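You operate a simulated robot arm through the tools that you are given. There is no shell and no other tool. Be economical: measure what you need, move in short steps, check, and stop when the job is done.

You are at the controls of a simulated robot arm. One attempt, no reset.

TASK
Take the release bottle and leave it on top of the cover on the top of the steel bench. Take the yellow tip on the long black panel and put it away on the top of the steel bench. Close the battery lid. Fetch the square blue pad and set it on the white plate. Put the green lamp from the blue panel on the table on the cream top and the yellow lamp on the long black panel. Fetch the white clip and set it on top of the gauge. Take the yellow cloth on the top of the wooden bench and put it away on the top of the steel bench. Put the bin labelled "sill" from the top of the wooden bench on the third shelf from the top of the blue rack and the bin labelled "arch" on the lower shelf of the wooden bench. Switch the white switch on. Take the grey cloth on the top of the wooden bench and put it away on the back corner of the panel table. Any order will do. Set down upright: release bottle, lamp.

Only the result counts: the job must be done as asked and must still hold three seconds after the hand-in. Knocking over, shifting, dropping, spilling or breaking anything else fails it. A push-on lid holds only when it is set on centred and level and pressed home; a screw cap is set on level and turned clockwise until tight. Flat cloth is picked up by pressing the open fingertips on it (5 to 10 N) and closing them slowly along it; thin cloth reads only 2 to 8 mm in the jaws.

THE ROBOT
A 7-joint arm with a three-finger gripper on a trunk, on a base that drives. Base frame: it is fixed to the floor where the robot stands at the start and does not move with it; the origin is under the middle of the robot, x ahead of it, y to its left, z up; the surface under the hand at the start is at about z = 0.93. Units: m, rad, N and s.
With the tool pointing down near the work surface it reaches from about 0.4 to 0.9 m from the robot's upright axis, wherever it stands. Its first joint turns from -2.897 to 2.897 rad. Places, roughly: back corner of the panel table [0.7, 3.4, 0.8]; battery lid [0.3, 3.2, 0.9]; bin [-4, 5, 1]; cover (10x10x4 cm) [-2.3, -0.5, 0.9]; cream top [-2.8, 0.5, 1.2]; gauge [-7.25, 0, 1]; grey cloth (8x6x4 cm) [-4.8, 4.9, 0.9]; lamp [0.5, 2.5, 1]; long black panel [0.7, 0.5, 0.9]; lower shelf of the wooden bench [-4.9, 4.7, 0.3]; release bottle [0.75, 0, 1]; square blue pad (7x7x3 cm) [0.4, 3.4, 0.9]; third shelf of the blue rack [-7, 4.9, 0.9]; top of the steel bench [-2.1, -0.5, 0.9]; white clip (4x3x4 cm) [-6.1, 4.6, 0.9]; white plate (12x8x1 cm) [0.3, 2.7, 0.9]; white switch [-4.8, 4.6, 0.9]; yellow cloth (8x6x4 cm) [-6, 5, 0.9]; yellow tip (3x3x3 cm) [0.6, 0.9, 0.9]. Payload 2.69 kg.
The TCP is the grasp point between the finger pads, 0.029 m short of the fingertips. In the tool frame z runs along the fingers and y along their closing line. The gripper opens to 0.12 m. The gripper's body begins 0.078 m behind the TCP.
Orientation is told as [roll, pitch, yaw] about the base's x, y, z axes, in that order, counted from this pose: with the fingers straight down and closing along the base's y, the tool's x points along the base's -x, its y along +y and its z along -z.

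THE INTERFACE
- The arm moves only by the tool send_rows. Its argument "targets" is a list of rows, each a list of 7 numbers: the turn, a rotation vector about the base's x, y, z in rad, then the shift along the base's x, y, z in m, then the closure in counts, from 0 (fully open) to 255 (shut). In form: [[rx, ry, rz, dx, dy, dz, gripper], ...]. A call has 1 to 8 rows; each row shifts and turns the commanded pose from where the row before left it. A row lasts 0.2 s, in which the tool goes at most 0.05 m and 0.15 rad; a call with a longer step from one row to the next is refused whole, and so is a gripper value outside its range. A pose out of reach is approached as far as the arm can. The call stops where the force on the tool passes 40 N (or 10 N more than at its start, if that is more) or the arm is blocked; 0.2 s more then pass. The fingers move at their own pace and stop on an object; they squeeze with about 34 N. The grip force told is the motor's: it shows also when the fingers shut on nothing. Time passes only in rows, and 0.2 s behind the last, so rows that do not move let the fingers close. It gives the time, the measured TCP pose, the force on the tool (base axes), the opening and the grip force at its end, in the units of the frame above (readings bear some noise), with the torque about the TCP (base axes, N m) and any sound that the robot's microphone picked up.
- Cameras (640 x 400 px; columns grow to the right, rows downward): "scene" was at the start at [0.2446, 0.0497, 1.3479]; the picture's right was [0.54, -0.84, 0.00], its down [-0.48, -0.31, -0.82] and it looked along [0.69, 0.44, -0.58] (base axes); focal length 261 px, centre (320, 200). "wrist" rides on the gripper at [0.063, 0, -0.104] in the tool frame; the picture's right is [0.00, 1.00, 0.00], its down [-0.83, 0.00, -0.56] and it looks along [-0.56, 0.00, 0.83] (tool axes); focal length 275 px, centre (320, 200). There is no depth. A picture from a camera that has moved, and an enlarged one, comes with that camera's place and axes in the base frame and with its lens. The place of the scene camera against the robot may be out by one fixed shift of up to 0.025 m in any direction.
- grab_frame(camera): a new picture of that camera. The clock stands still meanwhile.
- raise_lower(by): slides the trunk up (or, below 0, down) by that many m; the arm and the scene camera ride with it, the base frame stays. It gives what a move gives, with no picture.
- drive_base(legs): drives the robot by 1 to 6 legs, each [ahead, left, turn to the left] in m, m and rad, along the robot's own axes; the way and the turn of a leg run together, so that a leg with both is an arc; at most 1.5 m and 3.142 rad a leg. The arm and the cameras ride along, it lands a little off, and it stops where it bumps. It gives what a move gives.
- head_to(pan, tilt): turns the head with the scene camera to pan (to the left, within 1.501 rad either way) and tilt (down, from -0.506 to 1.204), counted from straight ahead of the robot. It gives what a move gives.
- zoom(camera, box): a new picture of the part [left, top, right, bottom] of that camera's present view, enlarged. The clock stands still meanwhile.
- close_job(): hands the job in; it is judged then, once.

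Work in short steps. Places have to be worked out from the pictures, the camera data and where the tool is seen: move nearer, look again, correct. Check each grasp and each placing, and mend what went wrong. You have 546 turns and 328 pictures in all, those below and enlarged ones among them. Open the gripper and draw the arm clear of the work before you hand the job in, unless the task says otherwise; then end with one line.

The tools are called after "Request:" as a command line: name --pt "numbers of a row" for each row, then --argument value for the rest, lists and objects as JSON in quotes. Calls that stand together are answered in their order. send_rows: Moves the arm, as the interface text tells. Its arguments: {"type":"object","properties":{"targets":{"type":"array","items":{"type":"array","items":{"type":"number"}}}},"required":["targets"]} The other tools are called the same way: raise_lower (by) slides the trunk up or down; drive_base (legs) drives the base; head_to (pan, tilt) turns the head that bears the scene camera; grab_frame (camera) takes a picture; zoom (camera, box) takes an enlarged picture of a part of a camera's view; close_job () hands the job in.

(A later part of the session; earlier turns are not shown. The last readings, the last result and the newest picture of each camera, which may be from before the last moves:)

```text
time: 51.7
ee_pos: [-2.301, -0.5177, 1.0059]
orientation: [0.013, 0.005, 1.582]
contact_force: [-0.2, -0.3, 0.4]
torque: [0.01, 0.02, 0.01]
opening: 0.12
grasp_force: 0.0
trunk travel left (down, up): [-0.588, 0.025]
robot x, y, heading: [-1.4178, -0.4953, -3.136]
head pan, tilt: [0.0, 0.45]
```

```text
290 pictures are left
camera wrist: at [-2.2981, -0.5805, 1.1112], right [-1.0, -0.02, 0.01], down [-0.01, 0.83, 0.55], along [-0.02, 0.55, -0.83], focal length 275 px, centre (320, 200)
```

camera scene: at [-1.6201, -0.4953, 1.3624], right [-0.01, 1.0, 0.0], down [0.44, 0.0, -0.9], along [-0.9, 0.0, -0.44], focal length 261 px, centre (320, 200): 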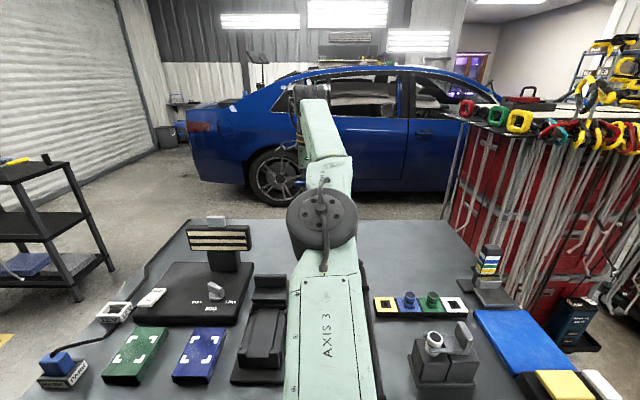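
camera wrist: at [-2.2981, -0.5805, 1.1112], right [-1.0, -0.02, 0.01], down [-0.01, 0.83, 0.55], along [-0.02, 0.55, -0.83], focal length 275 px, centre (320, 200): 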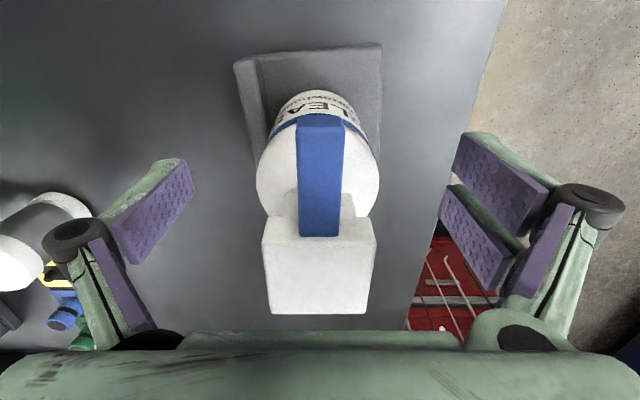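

Released and standing. I rise and draw back.

Request:
send_rows --pt "0 0 0 0 0 0.04 0" --pt "0 0 0 0 0 0.04 0" --pt "0 0 0 0.02 0 0.04 0" --pt "0 0 0 0.045 0 0.01 0" --pt "0 0 0 0.045 0 0 0" --pt "0 0 0 0.045 0 0 0" --pt "0 0 0 0.045 0 0 0"

Request:
grab_frame --camera "scene"

Request:
zoom --camera "wrist" --box '[380, 0, 640, 162]'

```text
time: 53.3
ee_pos: [-2.0961, -0.5189, 1.1369]
orientation: [0.012, 0.004, 1.583]
contact_force: [0.1, -0.1, 0.9]
torque: [-0.01, 0.0, -0.02]
opening: 0.1198
grasp_force: 0.1
out of reach, approached as far as the arm can: row 2
trunk travel left (down, up): [-0.588, 0.025]
robot x, y, heading: [-1.4131, -0.4962, -3.132]
head pan, tilt: [0.0, 0.45]
```

```text
289 pictures are left
camera scene: at [-1.6488, -0.4947, 1.3626], right [-0.01, 1.0, 0.0], down [0.43, 0.0, -0.9], along [-0.9, -0.01, -0.43], focal length 261 px, centre (320, 200)
```

scene: 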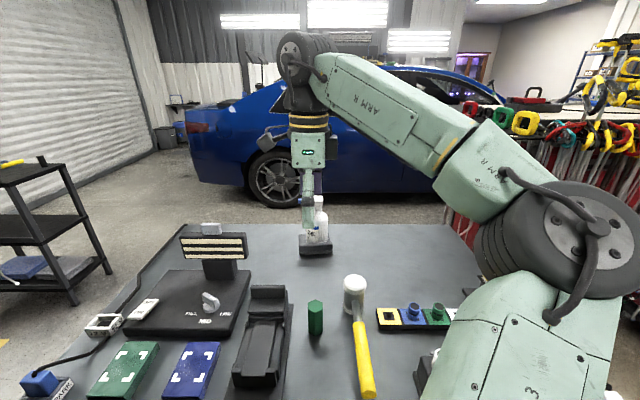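

```text
2.46 times, centred on (510, 81) of wrist
camera zoom: at [-2.0935, -0.5806, 1.242], right [-1.0, -0.01, 0.01], down [-0.01, 0.83, 0.55], along [-0.02, 0.55, -0.83], focal length 678 px, centre (-148, 493)
```

zoom: 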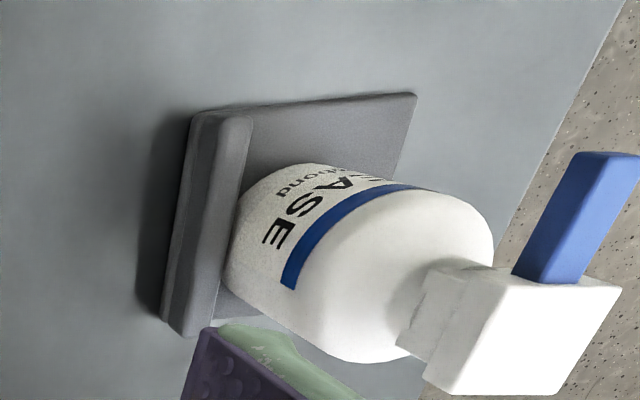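

The bottle is upright on the cover. Next the yellow tip: I drive back to face the main bench near y=0.9.

Request:
drive_base --legs '[[-0.6, 0, 0], [0, 0, 3.14], [0.7, 1.35, 0]]'

Request:
head_to --pan 0.0 --tilt 0.6

Request:
grab_frame --camera "scene"

Request:
grab_frame --camera "wrist"

```text
refused: leg 3 is longer than a leg can be; nothing moved
```

```text
time: 54.0
ee_pos: [-2.097, -0.5191, 1.1365]
orientation: [0.013, 0.004, 1.584]
contact_force: [-0.5, -0.6, 0.3]
torque: [0.02, -0.01, -0.03]
opening: 0.1201
grasp_force: 0.0
trunk travel left (down, up): [-0.588, 0.025]
robot x, y, heading: [-1.4172, -0.4963, -3.135]
head pan, tilt: [0.0, 0.6]
```

```text
287 pictures are left
camera scene: at [-1.6456, -0.4949, 1.349], right [-0.01, 1.0, 0.0], down [0.56, 0.0, -0.83], along [-0.83, 0.0, -0.56], focal length 261 px, centre (320, 200)
```

scene: 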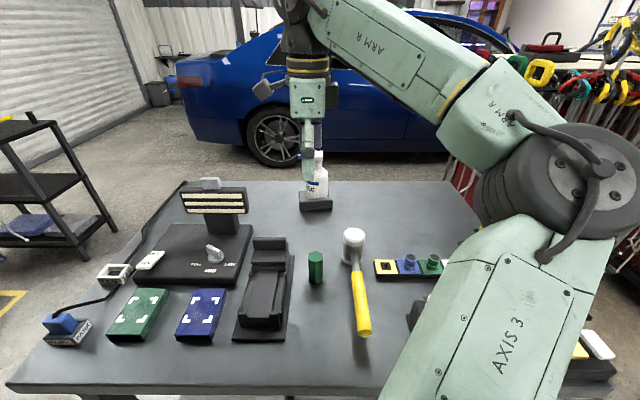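

```text
286 pictures are left
camera wrist: at [-2.0945, -0.5809, 1.2418], right [-1.0, -0.02, 0.01], down [-0.01, 0.83, 0.55], along [-0.02, 0.55, -0.83], focal length 275 px, centre (320, 200)
```

wrist: 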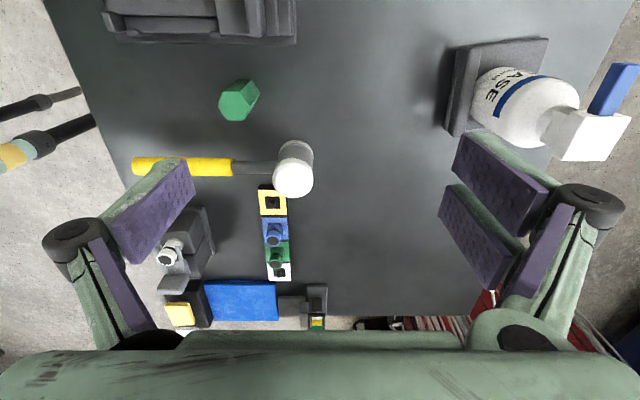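

Request:
drive_base --legs '[[-0.6, 0, 0], [0, 0, 3.13], [0.35, 0.7, 0], [0.33, 0.68, 0]]'

Request:
grab_frame --camera "scene"

Request:
grab_frame --camera "wrist"

```text
time: 75.7
ee_pos: [0.5114, 0.9175, 1.1373]
orientation: [0.013, 0.005, -1.547]
contact_force: [-0.2, -0.3, -0.5]
torque: [0.01, 0.0, 0.0]
opening: 0.12
grasp_force: 0.1
trunk travel left (down, up): [-0.588, 0.025]
robot x, y, heading: [-0.1697, 0.884, 0.019]
head pan, tilt: [0.0, 0.6]
```

```text
285 pictures are left
camera scene: at [0.0893, 0.8934, 1.349], right [0.02, -1.0, 0.0], down [-0.56, -0.01, -0.83], along [0.82, 0.01, -0.56], focal length 261 px, centre (320, 200)
```

scene: 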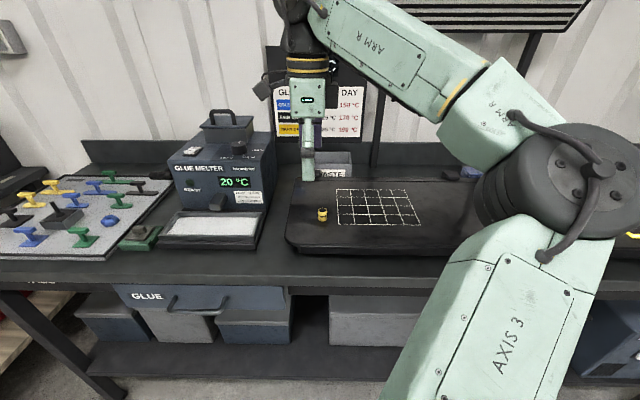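

```text
284 pictures are left
camera wrist: at [0.5085, 0.981, 1.2417], right [1.0, 0.03, 0.01], down [0.02, -0.83, 0.55], along [0.03, -0.55, -0.83], focal length 275 px, centre (320, 200)
```

wrist: 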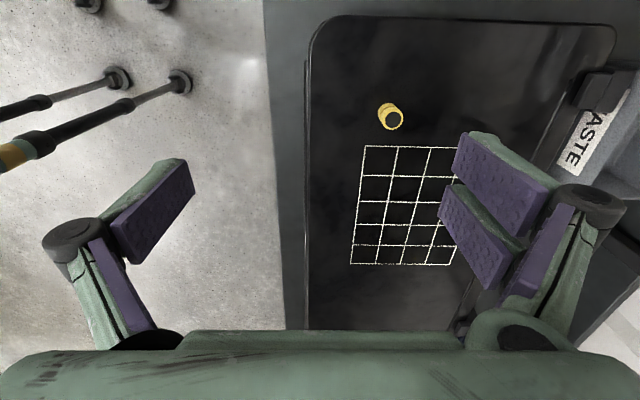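

The yellow tip is near [0.588,0.90]. I move above it and lower to z≈1.04 for a closer look.

Request:
send_rows --pt "0 0 0 0.04 -0.01 0 0" --pt "0 0 0 0.036 -0.008 -0.03 0" --pt "0 0 0 0 0 -0.04 0" --pt "0 0 0 0 0 -0.03 0" --pt "0 0 0 0 0 0 0"

Request:
grab_frame --camera "wrist"

```text
time: 76.8
ee_pos: [0.586, 0.899, 1.0377]
orientation: [0.011, 0.006, -1.547]
contact_force: [-0.2, -0.1, -0.8]
torque: [0.02, -0.03, -0.03]
opening: 0.12
grasp_force: 0.1
trunk travel left (down, up): [-0.588, 0.025]
robot x, y, heading: [-0.1693, 0.8878, 0.015]
head pan, tilt: [0.0, 0.6]
```

```text
283 pictures are left
camera wrist: at [0.5833, 0.9626, 1.1427], right [1.0, 0.03, 0.01], down [0.02, -0.83, 0.55], along [0.03, -0.55, -0.83], focal length 275 px, centre (320, 200)
```

wrist: 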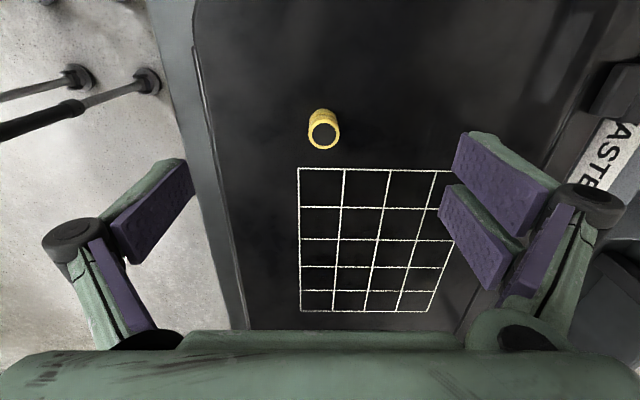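

Tip centre ≈[0.590,0.899]. I descend to just above the panel and grip.

Request:
send_rows --pt "0 0 0 0.004 0 -0.03 80" --pt "0 0 0 0 0 -0.02 80" --pt "0 0 0 0 0 -0.008 80" --pt "0 0 0 0 0 0 80"

Request:
grab_frame --camera "wrist"

```text
time: 77.8
ee_pos: [0.5922, 0.9, 0.9794]
orientation: [0.012, 0.006, -1.546]
contact_force: [0.2, 1.0, -0.5]
torque: [0.03, 0.01, 0.01]
opening: 0.0823
grasp_force: 0.1
trunk travel left (down, up): [-0.588, 0.025]
robot x, y, heading: [-0.1681, 0.8882, 0.017]
head pan, tilt: [0.0, 0.6]
```

```text
282 pictures are left
camera wrist: at [0.5889, 0.9627, 1.0837], right [1.0, 0.03, 0.01], down [0.02, -0.83, 0.55], along [0.03, -0.55, -0.83], focal length 275 px, centre (320, 200)
```

wrist: 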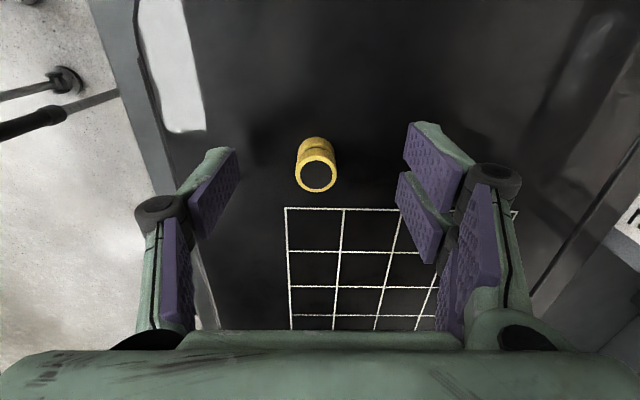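

Request:
send_rows --pt "0 0 0 -0.002 0.003 -0.005 80" --pt "0 0 0 0 0 0 180" --pt "0 0 0 0 0 0 255" --pt "0 0 0 0 0 0 255" --pt "0 0 0 0 0 0 255" --pt "0 0 0 0 0 0 255"

Request:
send_rows --pt "0 0 0 0 0 0.03 255" --pt "0 0 0 0 0 0.04 255" --pt "0 0 0 -0.02 0 0.04 255" --pt "0 0 0 -0.04 0 0.02 255" --pt "0 0 0 0 0 0 255"

Request:
grab_frame --camera "wrist"

```text
time: 79.2
ee_pos: [0.5893, 0.9039, 0.9732]
orientation: [0.013, 0.006, -1.546]
contact_force: [0.0, -0.4, 0.4]
torque: [0.06, 0.02, 0.0]
opening: 0.0203
grasp_force: 22.6
trunk travel left (down, up): [-0.588, 0.025]
robot x, y, heading: [-0.1706, 0.8846, 0.016]
head pan, tilt: [0.0, 0.6]
```

```text
time: 80.5
ee_pos: [0.5301, 0.9048, 1.104]
orientation: [0.012, 0.006, -1.546]
contact_force: [0.1, -0.5, 0.2]
torque: [-0.03, 0.0, -0.01]
opening: 0.02
grasp_force: 34.1
trunk travel left (down, up): [-0.588, 0.025]
robot x, y, heading: [-0.1718, 0.8881, 0.016]
head pan, tilt: [0.0, 0.6]
```

```text
281 pictures are left
camera wrist: at [0.5274, 0.9663, 1.2085], right [1.0, 0.03, 0.01], down [0.02, -0.83, 0.55], along [0.03, -0.55, -0.83], focal length 275 px, centre (320, 200)
```

wrist: 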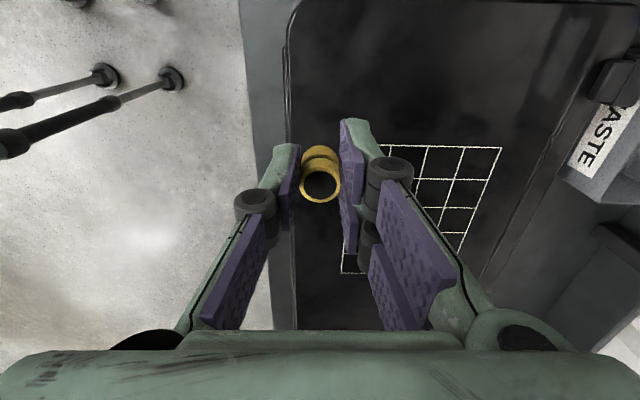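

Tip held (2 cm). I carry it to the steel bench, aiming for the free spot near [-2.18,-0.35].

Request:
drive_base --legs '[[-0.5, 0, 0], [0, 0, 3.125], [0.1, 1.23, 0], [0.6, 0, 0]]'

Request:
grab_frame --camera "wrist"

Request:
grab_frame --camera "scene"

```text
time: 103.5
ee_pos: [-1.9962, -0.4371, 1.1036]
orientation: [0.012, 0.004, 1.619]
contact_force: [-0.1, -0.4, 0.7]
torque: [0.01, -0.05, 0.02]
opening: 0.0197
grasp_force: 34.6
trunk travel left (down, up): [-0.588, 0.025]
robot x, y, heading: [-1.2954, -0.4056, -3.101]
head pan, tilt: [0.0, 0.6]
```

```text
280 pictures are left
camera wrist: at [-1.9918, -0.4993, 1.2082], right [-1.0, -0.05, 0.01], down [-0.04, 0.83, 0.55], along [-0.04, 0.55, -0.83], focal length 275 px, centre (320, 200)
```

wrist: 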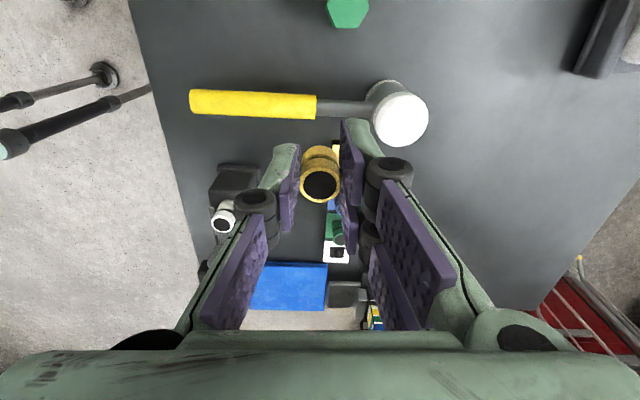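

```text
279 pictures are left
camera scene: at [-1.5271, -0.4119, 1.3489], right [-0.04, 1.0, 0.0], down [0.56, 0.02, -0.82], along [-0.82, -0.03, -0.57], focal length 261 px, centre (320, 200)
```

scene: 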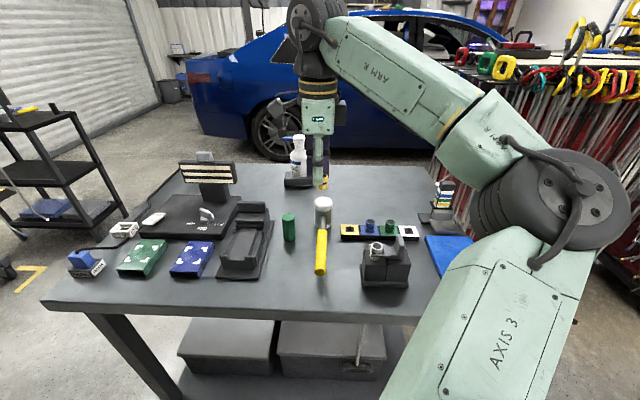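

The area right of the hammer head is free; I reach to about [-2.15,-0.34].

Request:
send_rows --pt "0 0 0 -0.035 0.02 0 255" --pt "0 0 0 -0.035 0.025 0 255" --pt "0 0 0 -0.035 0.025 0 255" --pt "0 0 0 -0.035 0.025 0 255" --pt "0 0 0 -0.015 0 -0.04 255" --pt "0 0 0 0 0 -0.04 255" --pt "0 0 0 0 0 0 255"

Request:
grab_frame --camera "wrist"

```text
time: 105.1
ee_pos: [-2.1523, -0.3427, 1.0244]
orientation: [0.012, 0.004, 1.618]
contact_force: [-0.5, -0.5, 0.3]
torque: [-0.03, 0.02, 0.0]
opening: 0.0198
grasp_force: 34.0
trunk travel left (down, up): [-0.588, 0.025]
robot x, y, heading: [-1.2939, -0.401, -3.097]
head pan, tilt: [0.0, 0.6]
```

```text
278 pictures are left
camera wrist: at [-2.147, -0.4047, 1.1291], right [-1.0, -0.05, 0.01], down [-0.04, 0.83, 0.55], along [-0.04, 0.55, -0.83], focal length 275 px, centre (320, 200)
```

wrist: 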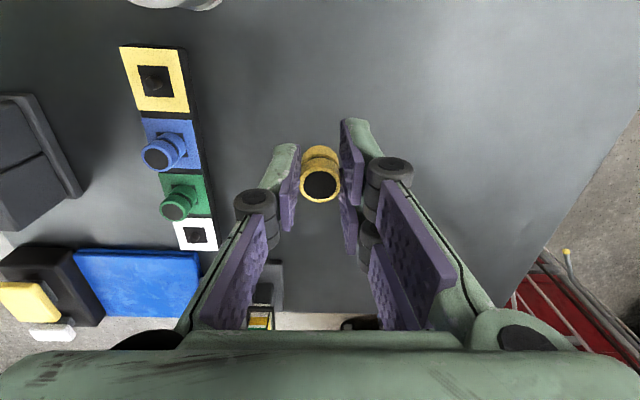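

Clear underneath. I descend until contact.

Request:
send_rows --pt "0 0 0 0 0 -0.04 255" --pt "0 0 0 0 0 -0.02 255" --pt "0 0 0 0 0 -0.008 255" --pt "0 0 0 0 0 -0.006 255" --pt "0 0 0 0 0 -0.006 255" --pt "0 0 0 0 0 -0.006 255"

```text
time: 106.5
ee_pos: [-2.1507, -0.343, 0.9435]
orientation: [0.019, 0.006, 1.618]
contact_force: [-9.7, 1.0, 26.9]
torque: [0.29, 0.27, 0.07]
opening: 0.0198
grasp_force: 34.3
trunk travel left (down, up): [-0.588, 0.025]
robot x, y, heading: [-1.2993, -0.4067, -3.099]
head pan, tilt: [0.0, 0.6]
```

Contact at 27 N. I ease off and open partly, then rise.

Request:
send_rows --pt "0 0 0 0 0 0.004 255" --pt "0 0 0 0 0 0 190" --pt "0 0 0 0 0 0 120" --pt "0 0 0 0 0 0 100" --pt "0 0 0 0 0 0.04 100" --pt "0 0 0 0 0 0.05 100" --pt "0 0 0 0.03 0 0.04 0" --pt "0 0 0 0.04 0 0.02 0"

Request:
grab_frame --camera "wrist"

```text
time: 108.3
ee_pos: [-2.0818, -0.3404, 1.0889]
orientation: [0.012, 0.005, 1.619]
contact_force: [0.3, 0.0, 0.6]
torque: [0.04, 0.02, 0.04]
opening: 0.1162
grasp_force: 0.1
trunk travel left (down, up): [-0.588, 0.025]
robot x, y, heading: [-1.2931, -0.4002, -3.1]
head pan, tilt: [0.0, 0.6]
```

```text
277 pictures are left
camera wrist: at [-2.0774, -0.4027, 1.1954], right [-1.0, -0.05, 0.01], down [-0.04, 0.83, 0.55], along [-0.04, 0.55, -0.83], focal length 275 px, centre (320, 200)
```

wrist: 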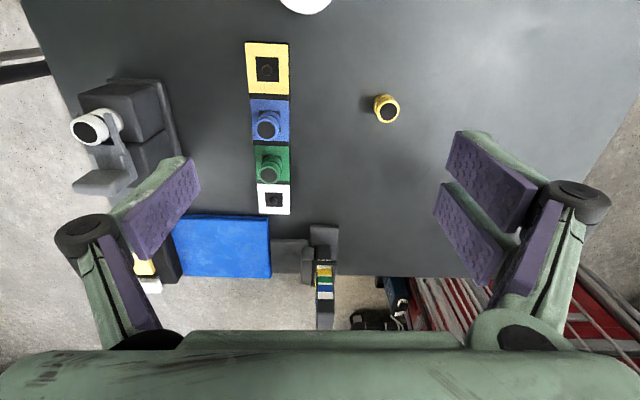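

The tip stands on the bench. Next I drive to the panel table, stopping well back to look.

Request:
drive_base --legs '[[-0.4, 0, 0], [0, 0, 3.1], [0, 1.5, 0], [0, 1.5, 0], [0.0, 0.3, 0]]'

Request:
head_to --pan 0.0 --tilt 0.5

Request:
grab_frame --camera "scene"

```text
time: 143.2
ee_pos: [-0.1144, 2.7665, 1.0894]
orientation: [0.013, 0.006, -1.576]
contact_force: [-0.1, -0.9, 0.3]
torque: [-0.02, -0.02, 0.01]
opening: 0.12
grasp_force: 0.1
trunk travel left (down, up): [-0.588, 0.025]
robot x, y, heading: [-0.8987, 2.8712, -0.012]
head pan, tilt: [0.0, 0.6]
```

```text
time: 143.9
ee_pos: [-0.1149, 2.7666, 1.0894]
orientation: [0.012, 0.007, -1.577]
contact_force: [-1.1, 0.7, -0.4]
torque: [0.02, -0.03, 0.01]
opening: 0.1199
grasp_force: 0.1
trunk travel left (down, up): [-0.588, 0.025]
robot x, y, heading: [-0.8969, 2.8718, -0.011]
head pan, tilt: [0.0, 0.499]
```

```text
276 pictures are left
camera scene: at [-0.6344, 2.8712, 1.358], right [-0.01, -1.0, 0.0], down [-0.48, 0.01, -0.88], along [0.88, -0.01, -0.48], focal length 261 px, centre (320, 200)
```

scene: 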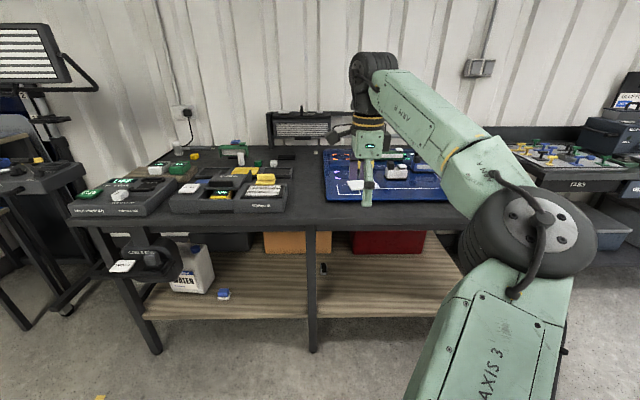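

I fold the arm in and up, drive closer, and look at the table.

Request:
send_rows --pt "0 0 0 -0.04 0.02 0.01 0" --pt "0 0 0 -0.04 0.02 0.01 0" --pt "0 0 0 -0.04 0.02 0.01 0" --pt "0 0 0 -0.04 0.02 0.01 0" --pt "0 0 0 -0.04 0.02 0.01 0"

Request:
drive_base --legs '[[0.45, 0, 0]]'

Request:
head_to --pan 0.3 --tilt 0.65

Request:
grab_frame --camera "scene"

Request:
head_to --pan -0.5 --tilt 0.65

Request:
grab_frame --camera "scene"

Request:
grab_frame --camera "wrist"

```text
time: 145.1
ee_pos: [-0.314, 2.8636, 1.1414]
orientation: [0.012, 0.006, -1.578]
contact_force: [0.0, -0.6, -1.1]
torque: [-0.03, -0.04, -0.01]
opening: 0.1201
grasp_force: 0.1
trunk travel left (down, up): [-0.588, 0.025]
robot x, y, heading: [-0.8966, 2.873, -0.009]
head pan, tilt: [0.0, 0.499]
```

```text
time: 147.8
ee_pos: [0.1405, 2.8553, 1.1412]
orientation: [0.01, 0.005, -1.582]
contact_force: [0.1, -0.8, -0.6]
torque: [0.0, 0.01, 0.01]
opening: 0.1201
grasp_force: 0.0
trunk travel left (down, up): [-0.588, 0.025]
robot x, y, heading: [-0.4413, 2.8691, -0.017]
head pan, tilt: [0.0, 0.499]
```

```text
time: 148.6
ee_pos: [0.1404, 2.8552, 1.1409]
orientation: [0.011, 0.005, -1.583]
contact_force: [0.1, 0.3, -0.5]
torque: [0.0, -0.03, 0.0]
opening: 0.1201
grasp_force: 0.0
trunk travel left (down, up): [-0.588, 0.025]
robot x, y, heading: [-0.4456, 2.8671, -0.023]
head pan, tilt: [0.3, 0.649]
```

```text
275 pictures are left
camera scene: at [-0.1892, 2.8894, 1.3447], right [0.28, -0.96, 0.0], down [-0.58, -0.17, -0.8], along [0.77, 0.22, -0.6], focal length 261 px, centre (320, 200)
```

scene: 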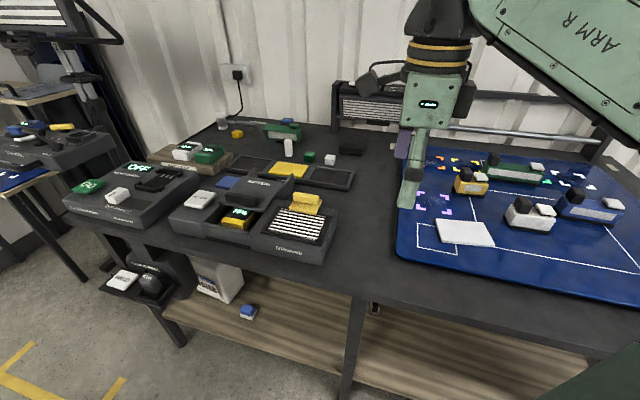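

```text
time: 149.8
ee_pos: [0.1394, 2.855, 1.1421]
orientation: [0.013, 0.005, -1.581]
contact_force: [-0.5, 0.3, -0.2]
torque: [-0.02, -0.01, -0.01]
opening: 0.1201
grasp_force: 0.0
trunk travel left (down, up): [-0.588, 0.025]
robot x, y, heading: [-0.4432, 2.8682, -0.013]
head pan, tilt: [-0.499, 0.649]
```

```text
274 pictures are left
camera scene: at [-0.197, 2.8224, 1.3447], right [-0.49, -0.87, 0.0], down [-0.53, 0.3, -0.8], along [0.69, -0.39, -0.6], focal length 261 px, centre (320, 200)
```

scene: 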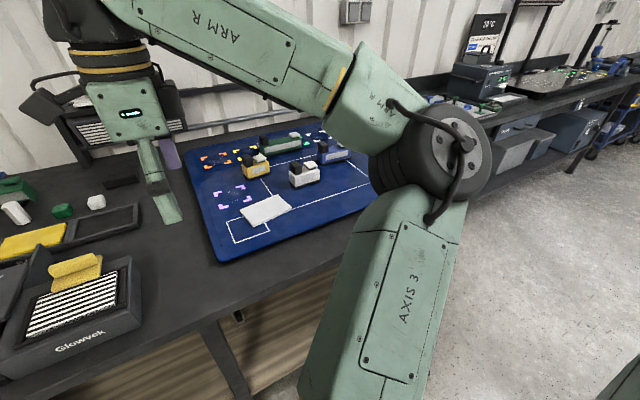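

```text
273 pictures are left
camera wrist: at [0.1393, 2.9185, 1.2459], right [1.0, -0.01, 0.01], down [-0.01, -0.83, 0.55], along [0.01, -0.55, -0.83], focal length 275 px, centre (320, 200)
```

wrist: 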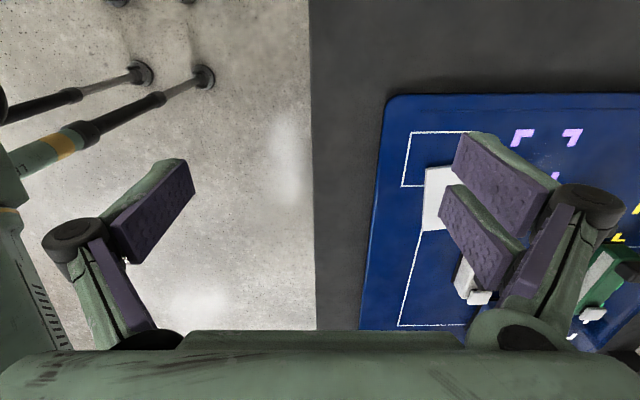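

Request:
zoom --camera "scene" --box '[190, 120, 390, 245]'

Request:
head_to --pan 0.6 --tilt 0.65

Request:
zoom --camera "scene" --box '[200, 80, 520, 280]'

Request:
zoom --camera "scene" --box '[340, 80, 500, 180]'

```text
3.20 times, centred on (290, 182) of scene
camera zoom: at [-0.197, 2.8224, 1.3447], right [-0.49, -0.87, 0.0], down [-0.53, 0.3, -0.8], along [0.69, -0.39, -0.6], focal length 834 px, centre (416, 256)
```

zoom: 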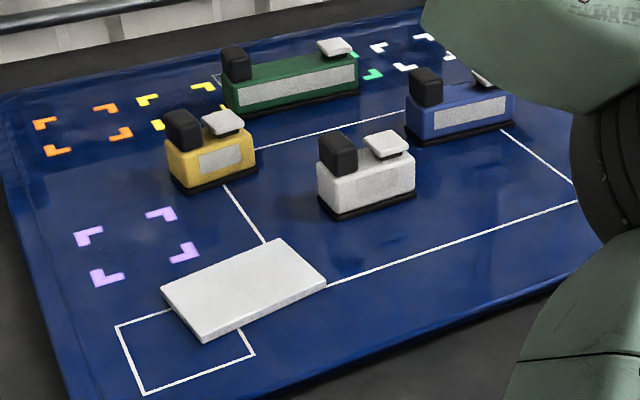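

```text
time: 151.1
ee_pos: [0.1397, 2.8557, 1.1414]
orientation: [0.013, 0.006, -1.582]
contact_force: [-0.1, 0.2, -0.3]
torque: [0.0, 0.0, 0.0]
opening: 0.1198
grasp_force: 0.0
trunk travel left (down, up): [-0.588, 0.025]
robot x, y, heading: [-0.4413, 2.8625, -0.019]
head pan, tilt: [0.6, 0.649]
```

```text
2.00 times, centred on (360, 180) of scene
camera zoom: at [-0.2001, 2.913, 1.3447], right [0.55, -0.83, 0.0], down [-0.5, -0.33, -0.8], along [0.66, 0.44, -0.6], focal length 521 px, centre (240, 240)
```

zoom: 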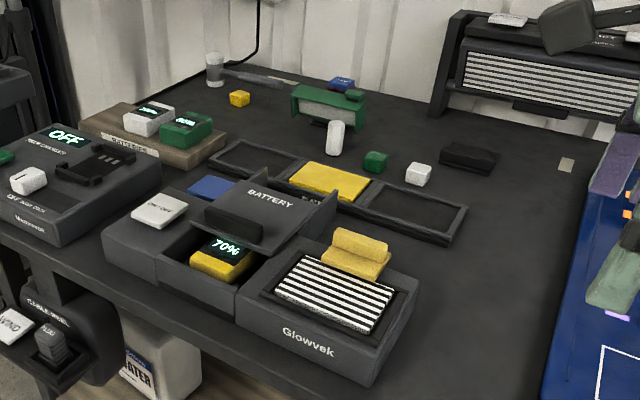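

```text
4.00 times, centred on (420, 130) of scene
camera zoom: at [-0.2001, 2.913, 1.3447], right [0.55, -0.83, 0.0], down [-0.5, -0.33, -0.8], along [0.66, 0.44, -0.6], focal length 1043 px, centre (-80, 480)
```

zoom: 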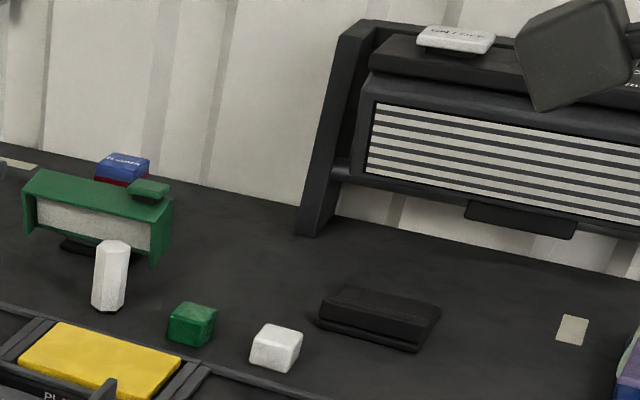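

I see the battery device with its lid raised near [0.29,3.2]. I shift the base left to work in front of it.

Request:
drive_base --legs '[[0, 0.36, 0.015]]'

Request:
head_to --pan 0.15 --tilt 0.7

Request:
grab_frame --camera "scene"

Request:
grab_frame --camera "wrist"

```text
time: 154.4
ee_pos: [0.1436, 3.2207, 1.1407]
orientation: [0.012, 0.006, -1.567]
contact_force: [0.5, -0.8, 0.5]
torque: [0.0, 0.01, 0.0]
opening: 0.1198
grasp_force: 0.0
trunk travel left (down, up): [-0.588, 0.025]
robot x, y, heading: [-0.4418, 3.2231, -0.003]
head pan, tilt: [0.6, 0.649]
```

```text
time: 155.3
ee_pos: [0.1429, 3.221, 1.1404]
orientation: [0.011, 0.006, -1.565]
contact_force: [-0.2, -0.7, -0.9]
torque: [-0.01, 0.0, 0.04]
opening: 0.12
grasp_force: 0.0
trunk travel left (down, up): [-0.588, 0.025]
robot x, y, heading: [-0.4358, 3.2197, -0.005]
head pan, tilt: [0.15, 0.7]
```

```text
269 pictures are left
camera scene: at [-0.1854, 3.2362, 1.3404], right [0.15, -0.99, 0.0], down [-0.64, -0.1, -0.77], along [0.76, 0.11, -0.64], focal length 261 px, centre (320, 200)
```

scene: 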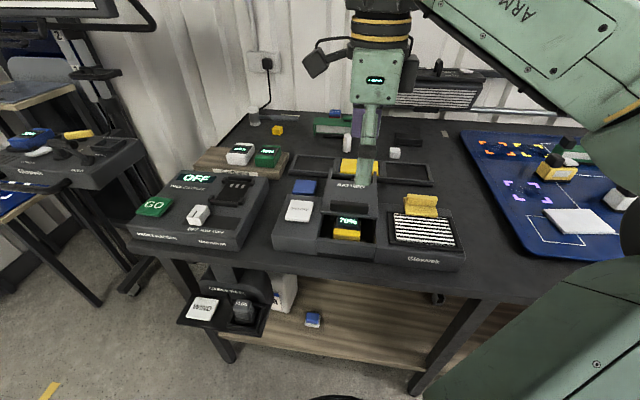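

```text
268 pictures are left
camera wrist: at [0.1415, 3.2834, 1.2459], right [1.0, 0.01, 0.01], down [0.0, -0.83, 0.55], along [0.01, -0.55, -0.83], focal length 275 px, centre (320, 200)
```

wrist: 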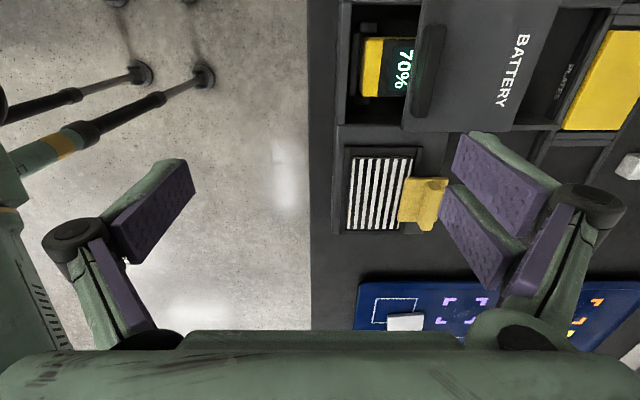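

Request:
zoom --camera "scene" --box '[260, 140, 480, 278]'

Request:
send_rows --pt "0 0 0 0 0.04 0 0" --pt "0 0 0 0 0.04 0 0" --pt "0 0 0 0 0.04 0 0" --pt "0 0 0 0 0 0 0"

Request:
grab_frame --camera "wrist"

Request:
zoom --camera "scene" --box '[260, 140, 480, 278]'

```text
2.90 times, centred on (370, 209) of scene
camera zoom: at [-0.1854, 3.2362, 1.3404], right [0.15, -0.99, 0.0], down [-0.64, -0.1, -0.77], along [0.76, 0.11, -0.64], focal length 756 px, centre (175, 174)
```

zoom: 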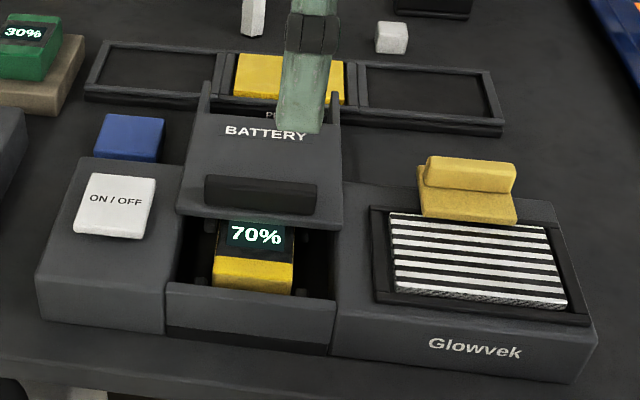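

```text
time: 156.3
ee_pos: [0.1419, 3.3399, 1.1402]
orientation: [0.012, 0.006, -1.568]
contact_force: [-0.2, -0.2, 0.0]
torque: [-0.01, -0.02, -0.01]
opening: 0.1198
grasp_force: 0.1
trunk travel left (down, up): [-0.588, 0.025]
robot x, y, heading: [-0.4413, 3.2207, -0.001]
head pan, tilt: [0.15, 0.7]
```

```text
266 pictures are left
camera wrist: at [0.1409, 3.4033, 1.2446], right [1.0, 0.01, 0.01], down [0.0, -0.83, 0.55], along [0.01, -0.55, -0.83], focal length 275 px, centre (320, 200)
```

wrist: 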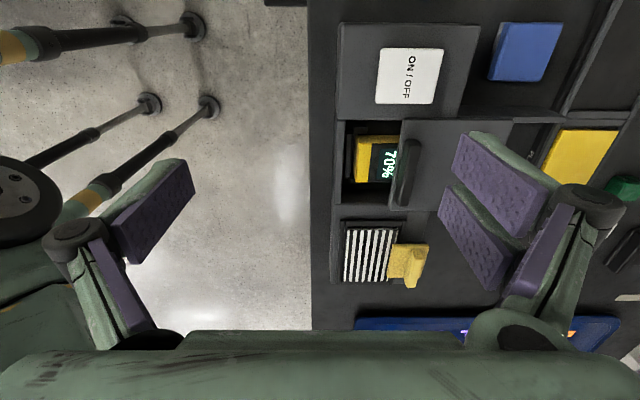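

```text
2.90 times, centred on (370, 209) of scene
camera zoom: at [-0.1854, 3.236, 1.3404], right [0.15, -0.99, 0.0], down [-0.64, -0.1, -0.76], along [0.76, 0.11, -0.64], focal length 756 px, centre (175, 174)
```

zoom: 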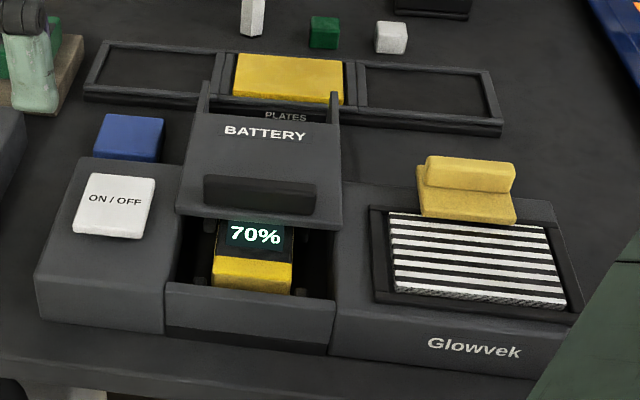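

It is a sliding lid with a black bar handle near [0.26,3.24,0.93]; it must slide toward −x. I come above the handle for a closer look.

Request:
send_rows --pt "0 0 0 0.04 -0.03 0 0" --pt "0 0 0 0.04 -0.03 0 0" --pt "0 0 0 0.04 -0.03 -0.02 0" --pt "0 0 0 0 -0.01 -0.04 0" --pt "0 0 0 0 0 -0.04 0" --pt "0 0 0 0 0 0 0"

Request:
grab_frame --camera "wrist"

```text
refused: row 3 steps farther than a row can; nothing moved
```

```text
264 pictures are left
camera wrist: at [0.1409, 3.4033, 1.2446], right [1.0, 0.01, 0.01], down [0.0, -0.83, 0.55], along [0.01, -0.55, -0.83], focal length 275 px, centre (320, 200)
```

wrist: 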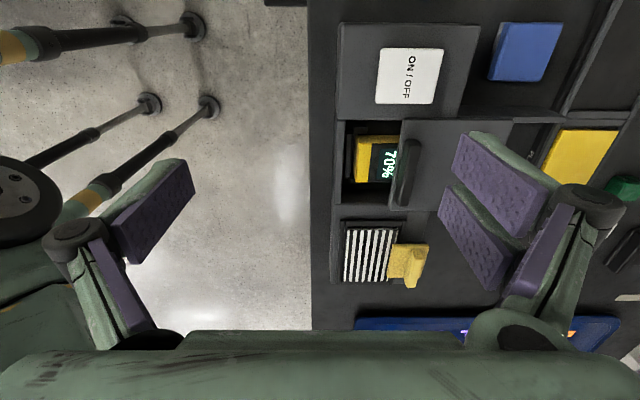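

Request:
send_rows --pt "0 0 0 0.038 -0.03 0 0" --pt "0 0 0 0.038 -0.03 0 0" --pt "0 0 0 0.038 -0.03 0 0" --pt "0 0 0 0.005 -0.01 -0.04 0" --pt "0 0 0 0 0 -0.045 0" --pt "0 0 0 0 0 -0.035 0" --pt "0 0 0 0 0 0 0"

Request:
grab_frame --camera "wrist"

```text
time: 157.9
ee_pos: [0.2606, 3.2405, 1.0207]
orientation: [0.012, 0.005, -1.565]
contact_force: [0.7, 0.6, 0.1]
torque: [-0.02, -0.04, -0.03]
opening: 0.1201
grasp_force: 0.1
trunk travel left (down, up): [-0.588, 0.025]
robot x, y, heading: [-0.4372, 3.219, -0.001]
head pan, tilt: [0.15, 0.7]
```

```text
263 pictures are left
camera wrist: at [0.2591, 3.3028, 1.1249], right [1.0, 0.01, 0.01], down [0.0, -0.83, 0.55], along [0.02, -0.55, -0.83], focal length 275 px, centre (320, 200)
```

wrist: 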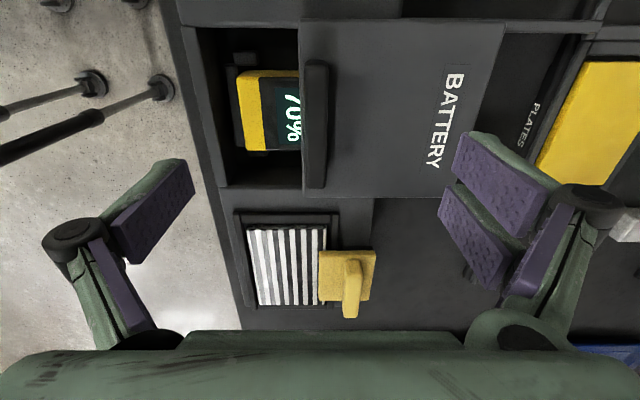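

The handle is at [0.260,3.241], top ≈0.94. I narrow the fingers and descend to straddle it.

Request:
send_rows --pt "0 0 0 -0.001 0.001 -0.03 130" --pt "0 0 0 0 0 -0.018 130" --pt "0 0 0 0 0 -0.006 130" --pt "0 0 0 0 0 0 130" --pt "0 0 0 0 0 0 130"

Request:
grab_frame --camera "wrist"

```text
time: 159.1
ee_pos: [0.2607, 3.2421, 0.9663]
orientation: [0.012, 0.006, -1.568]
contact_force: [1.3, 0.4, 0.9]
torque: [0.02, -0.02, -0.04]
opening: 0.0588
grasp_force: 0.1
trunk travel left (down, up): [-0.588, 0.025]
robot x, y, heading: [-0.4388, 3.2197, -0.003]
head pan, tilt: [0.15, 0.7]
```

```text
262 pictures are left
camera wrist: at [0.2589, 3.3047, 1.0719], right [1.0, 0.01, 0.01], down [0.0, -0.83, 0.55], along [0.01, -0.55, -0.83], focal length 275 px, centre (320, 200)
```

wrist: 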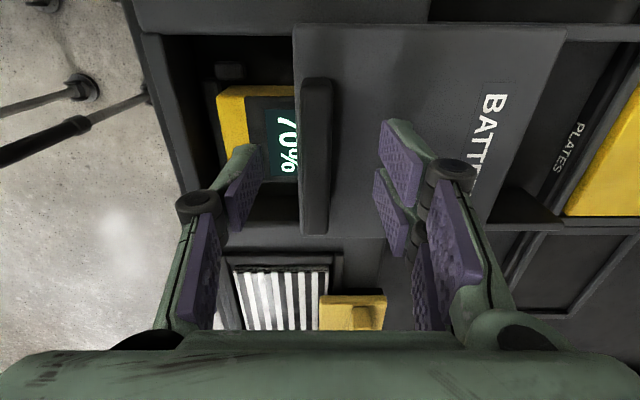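

Request:
send_rows --pt "0 0 0 0 0 -0.004 130" --pt "0 0 0 0 0 -0.004 130" --pt "0 0 0 0 0 -0.003 130"

```text
time: 159.9
ee_pos: [0.2613, 3.241, 0.9559]
orientation: [0.013, 0.006, -1.564]
contact_force: [0.4, -0.3, -0.5]
torque: [0.0, -0.02, 0.07]
opening: 0.059
grasp_force: 0.2
trunk travel left (down, up): [-0.588, 0.025]
robot x, y, heading: [-0.4403, 3.2206, -0.005]
head pan, tilt: [0.15, 0.7]
```

No contact yet with the lid; I close gently to see if the handle is between the fingers.

Request:
send_rows --pt "0 0 0 0 0 0 200" --pt "0 0 0 0 0 0 255" --pt "0 0 0 0 0 0 255" --pt "0 0 0 0 0 0 255"

Request:
grab_frame --camera "wrist"

```text
time: 160.9
ee_pos: [0.2604, 3.2428, 0.9559]
orientation: [0.011, 0.005, -1.569]
contact_force: [-1.0, 1.2, -1.5]
torque: [-0.1, -0.02, -0.42]
opening: 0.016
grasp_force: 25.4
trunk travel left (down, up): [-0.588, 0.025]
robot x, y, heading: [-0.4428, 3.2233, -0.0]
head pan, tilt: [0.15, 0.7]
```

```text
261 pictures are left
camera wrist: at [0.2594, 3.3045, 1.0609], right [1.0, 0.01, 0.01], down [0.0, -0.83, 0.55], along [0.01, -0.55, -0.83], focal length 275 px, centre (320, 200)
```

wrist: 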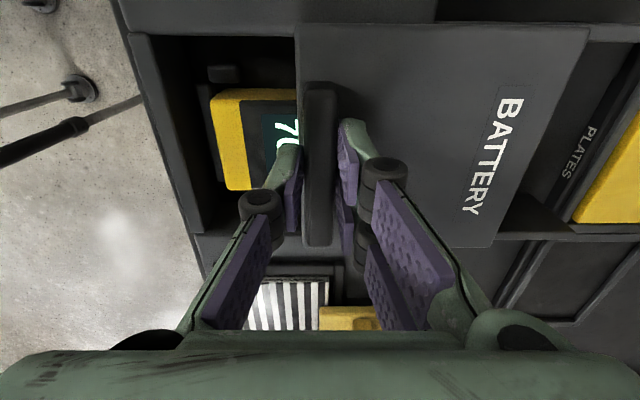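

Handle gripped. I pull toward −x in small steps.

Request:
send_rows --pt "0 0 0 -0.01 0 0 255" --pt "0 0 0 -0.01 0 0 255" --pt "0 0 0 -0.01 0 0 255"

Request:
grab_frame --camera "wrist"

```text
time: 161.7
ee_pos: [0.2311, 3.2423, 0.956]
orientation: [0.012, 0.005, -1.566]
contact_force: [0.3, 3.8, 4.9]
torque: [-0.4, -0.05, -0.75]
opening: 0.0159
grasp_force: 41.6
trunk travel left (down, up): [-0.588, 0.025]
robot x, y, heading: [-0.4432, 3.2225, 0.004]
head pan, tilt: [0.15, 0.7]
```

```text
260 pictures are left
camera wrist: at [0.2288, 3.3044, 1.0609], right [1.0, 0.01, 0.01], down [0.0, -0.83, 0.55], along [0.02, -0.55, -0.83], focal length 275 px, centre (320, 200)
```

wrist: 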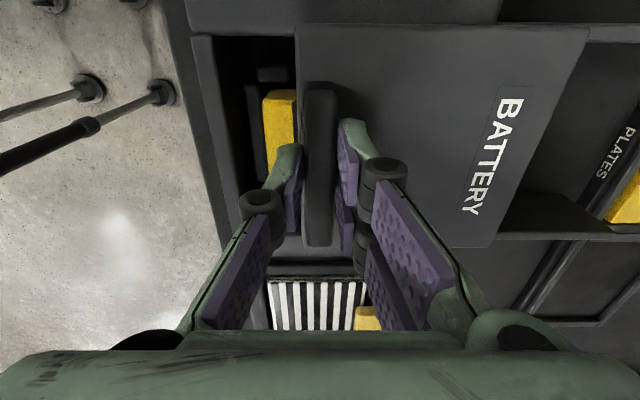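

Sliding well. I continue until it meets the front stop.

Request:
send_rows --pt "0 0 0 -0.01 0 0 255" --pt "0 0 0 -0.01 0 0 255" --pt "0 0 0 -0.01 0 0 255" --pt "0 0 0 -0.008 0 0 255" --pt "0 0 0 -0.008 0 0 255" --pt "0 0 0 -0.006 0 0 255"

Request:
grab_frame --camera "wrist"

Request:
zoom --camera "scene" --box '[260, 140, 480, 278]'

```text
time: 163.1
ee_pos: [0.1844, 3.2424, 0.9555]
orientation: [0.019, 0.008, -1.57]
contact_force: [34.1, 8.1, 4.9]
torque: [-0.24, -0.86, -0.16]
opening: 0.0158
grasp_force: 42.1
trunk travel left (down, up): [-0.588, 0.025]
robot x, y, heading: [-0.4398, 3.2209, 0.004]
head pan, tilt: [0.15, 0.7]
```

```text
259 pictures are left
camera wrist: at [0.1812, 3.3044, 1.0608], right [1.0, 0.01, 0.02], down [-0.01, -0.83, 0.55], along [0.02, -0.55, -0.83], focal length 275 px, centre (320, 200)
```

wrist: 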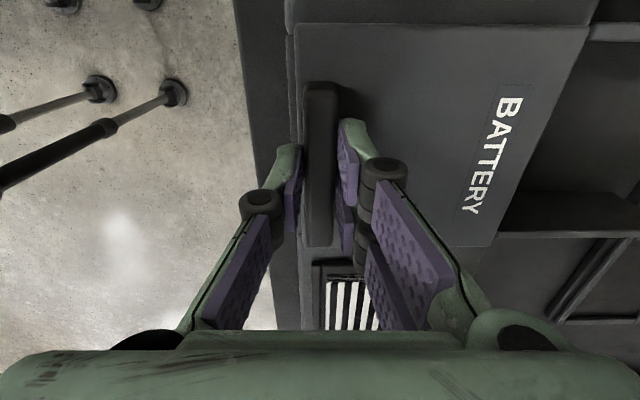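

```text
2.90 times, centred on (370, 209) of scene
camera zoom: at [-0.1827, 3.2368, 1.3399], right [0.15, -0.99, 0.0], down [-0.64, -0.1, -0.76], along [0.76, 0.11, -0.65], focal length 756 px, centre (175, 174)
```

zoom: 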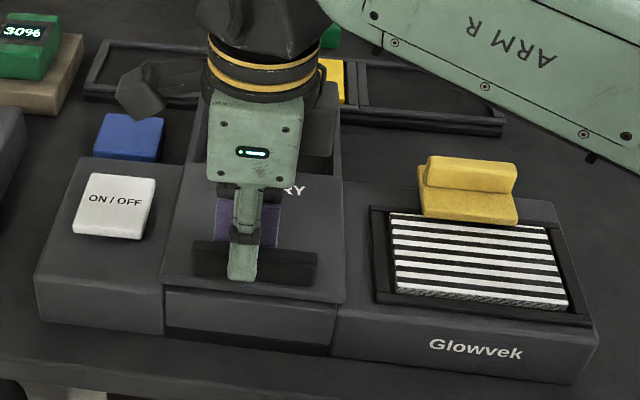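

The lid hit the front stop (34 N): closed. I release and rise, then shift over the blue pad.

Request:
send_rows --pt "0 0 0 0.002 0 0 255" --pt "0 0 0 0 0 0 200" --pt "0 0 0 0 0 0 130" --pt "0 0 0 0 0 0 130" --pt "0 0 0 0 0 0.04 130" --pt "0 0 0 0 0 0.04 100" --pt "0 0 0 0 0 0.04 0" --pt "0 0 0 0.03 0.03 0.0 0"

Request:
send_rows --pt "0 0 0 0.035 0.03 0 0" --pt "0 0 0 0.035 0.03 0 0" --pt "0 0 0 0.035 0.03 0 0" --pt "0 0 0 0.035 0.01 0 0" --pt "0 0 0 0 0 0 0"

Request:
grab_frame --camera "wrist"

Request:
zoom --camera "scene" --box '[260, 140, 480, 278]'

```text
time: 164.9
ee_pos: [0.2113, 3.271, 1.0767]
orientation: [0.011, 0.007, -1.568]
contact_force: [0.2, 0.1, 0.3]
torque: [-0.01, 0.01, 0.02]
opening: 0.1143
grasp_force: 0.0
trunk travel left (down, up): [-0.588, 0.025]
robot x, y, heading: [-0.439, 3.2215, -0.003]
head pan, tilt: [0.15, 0.7]
```

```text
time: 166.1
ee_pos: [0.351, 3.3703, 1.0763]
orientation: [0.012, 0.006, -1.565]
contact_force: [0.1, -0.3, -0.9]
torque: [0.03, 0.01, 0.01]
opening: 0.1199
grasp_force: 0.1
trunk travel left (down, up): [-0.588, 0.025]
robot x, y, heading: [-0.4388, 3.2221, 0.001]
head pan, tilt: [0.15, 0.7]
```

```text
257 pictures are left
camera wrist: at [0.3487, 3.4344, 1.1811], right [1.0, 0.01, 0.01], down [0.0, -0.83, 0.55], along [0.02, -0.55, -0.83], focal length 275 px, centre (320, 200)
```

wrist: 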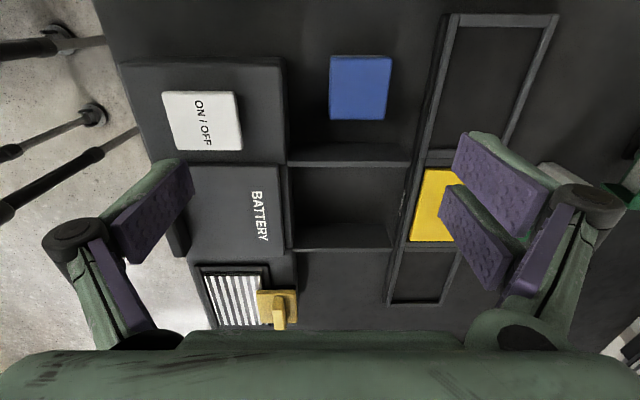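

```text
2.90 times, centred on (370, 209) of scene
camera zoom: at [-0.1856, 3.236, 1.3404], right [0.15, -0.99, 0.0], down [-0.64, -0.1, -0.77], along [0.76, 0.11, -0.64], focal length 756 px, centre (175, 174)
```

zoom: 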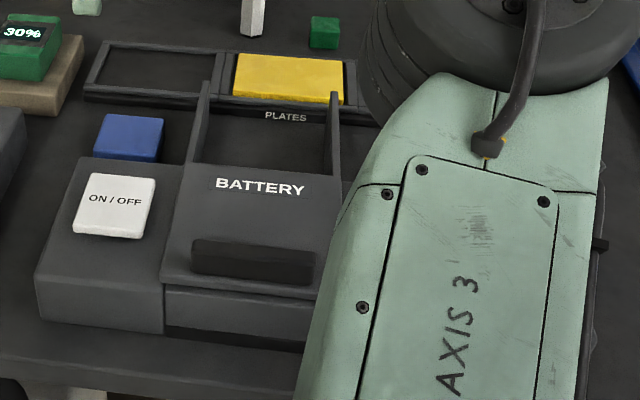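

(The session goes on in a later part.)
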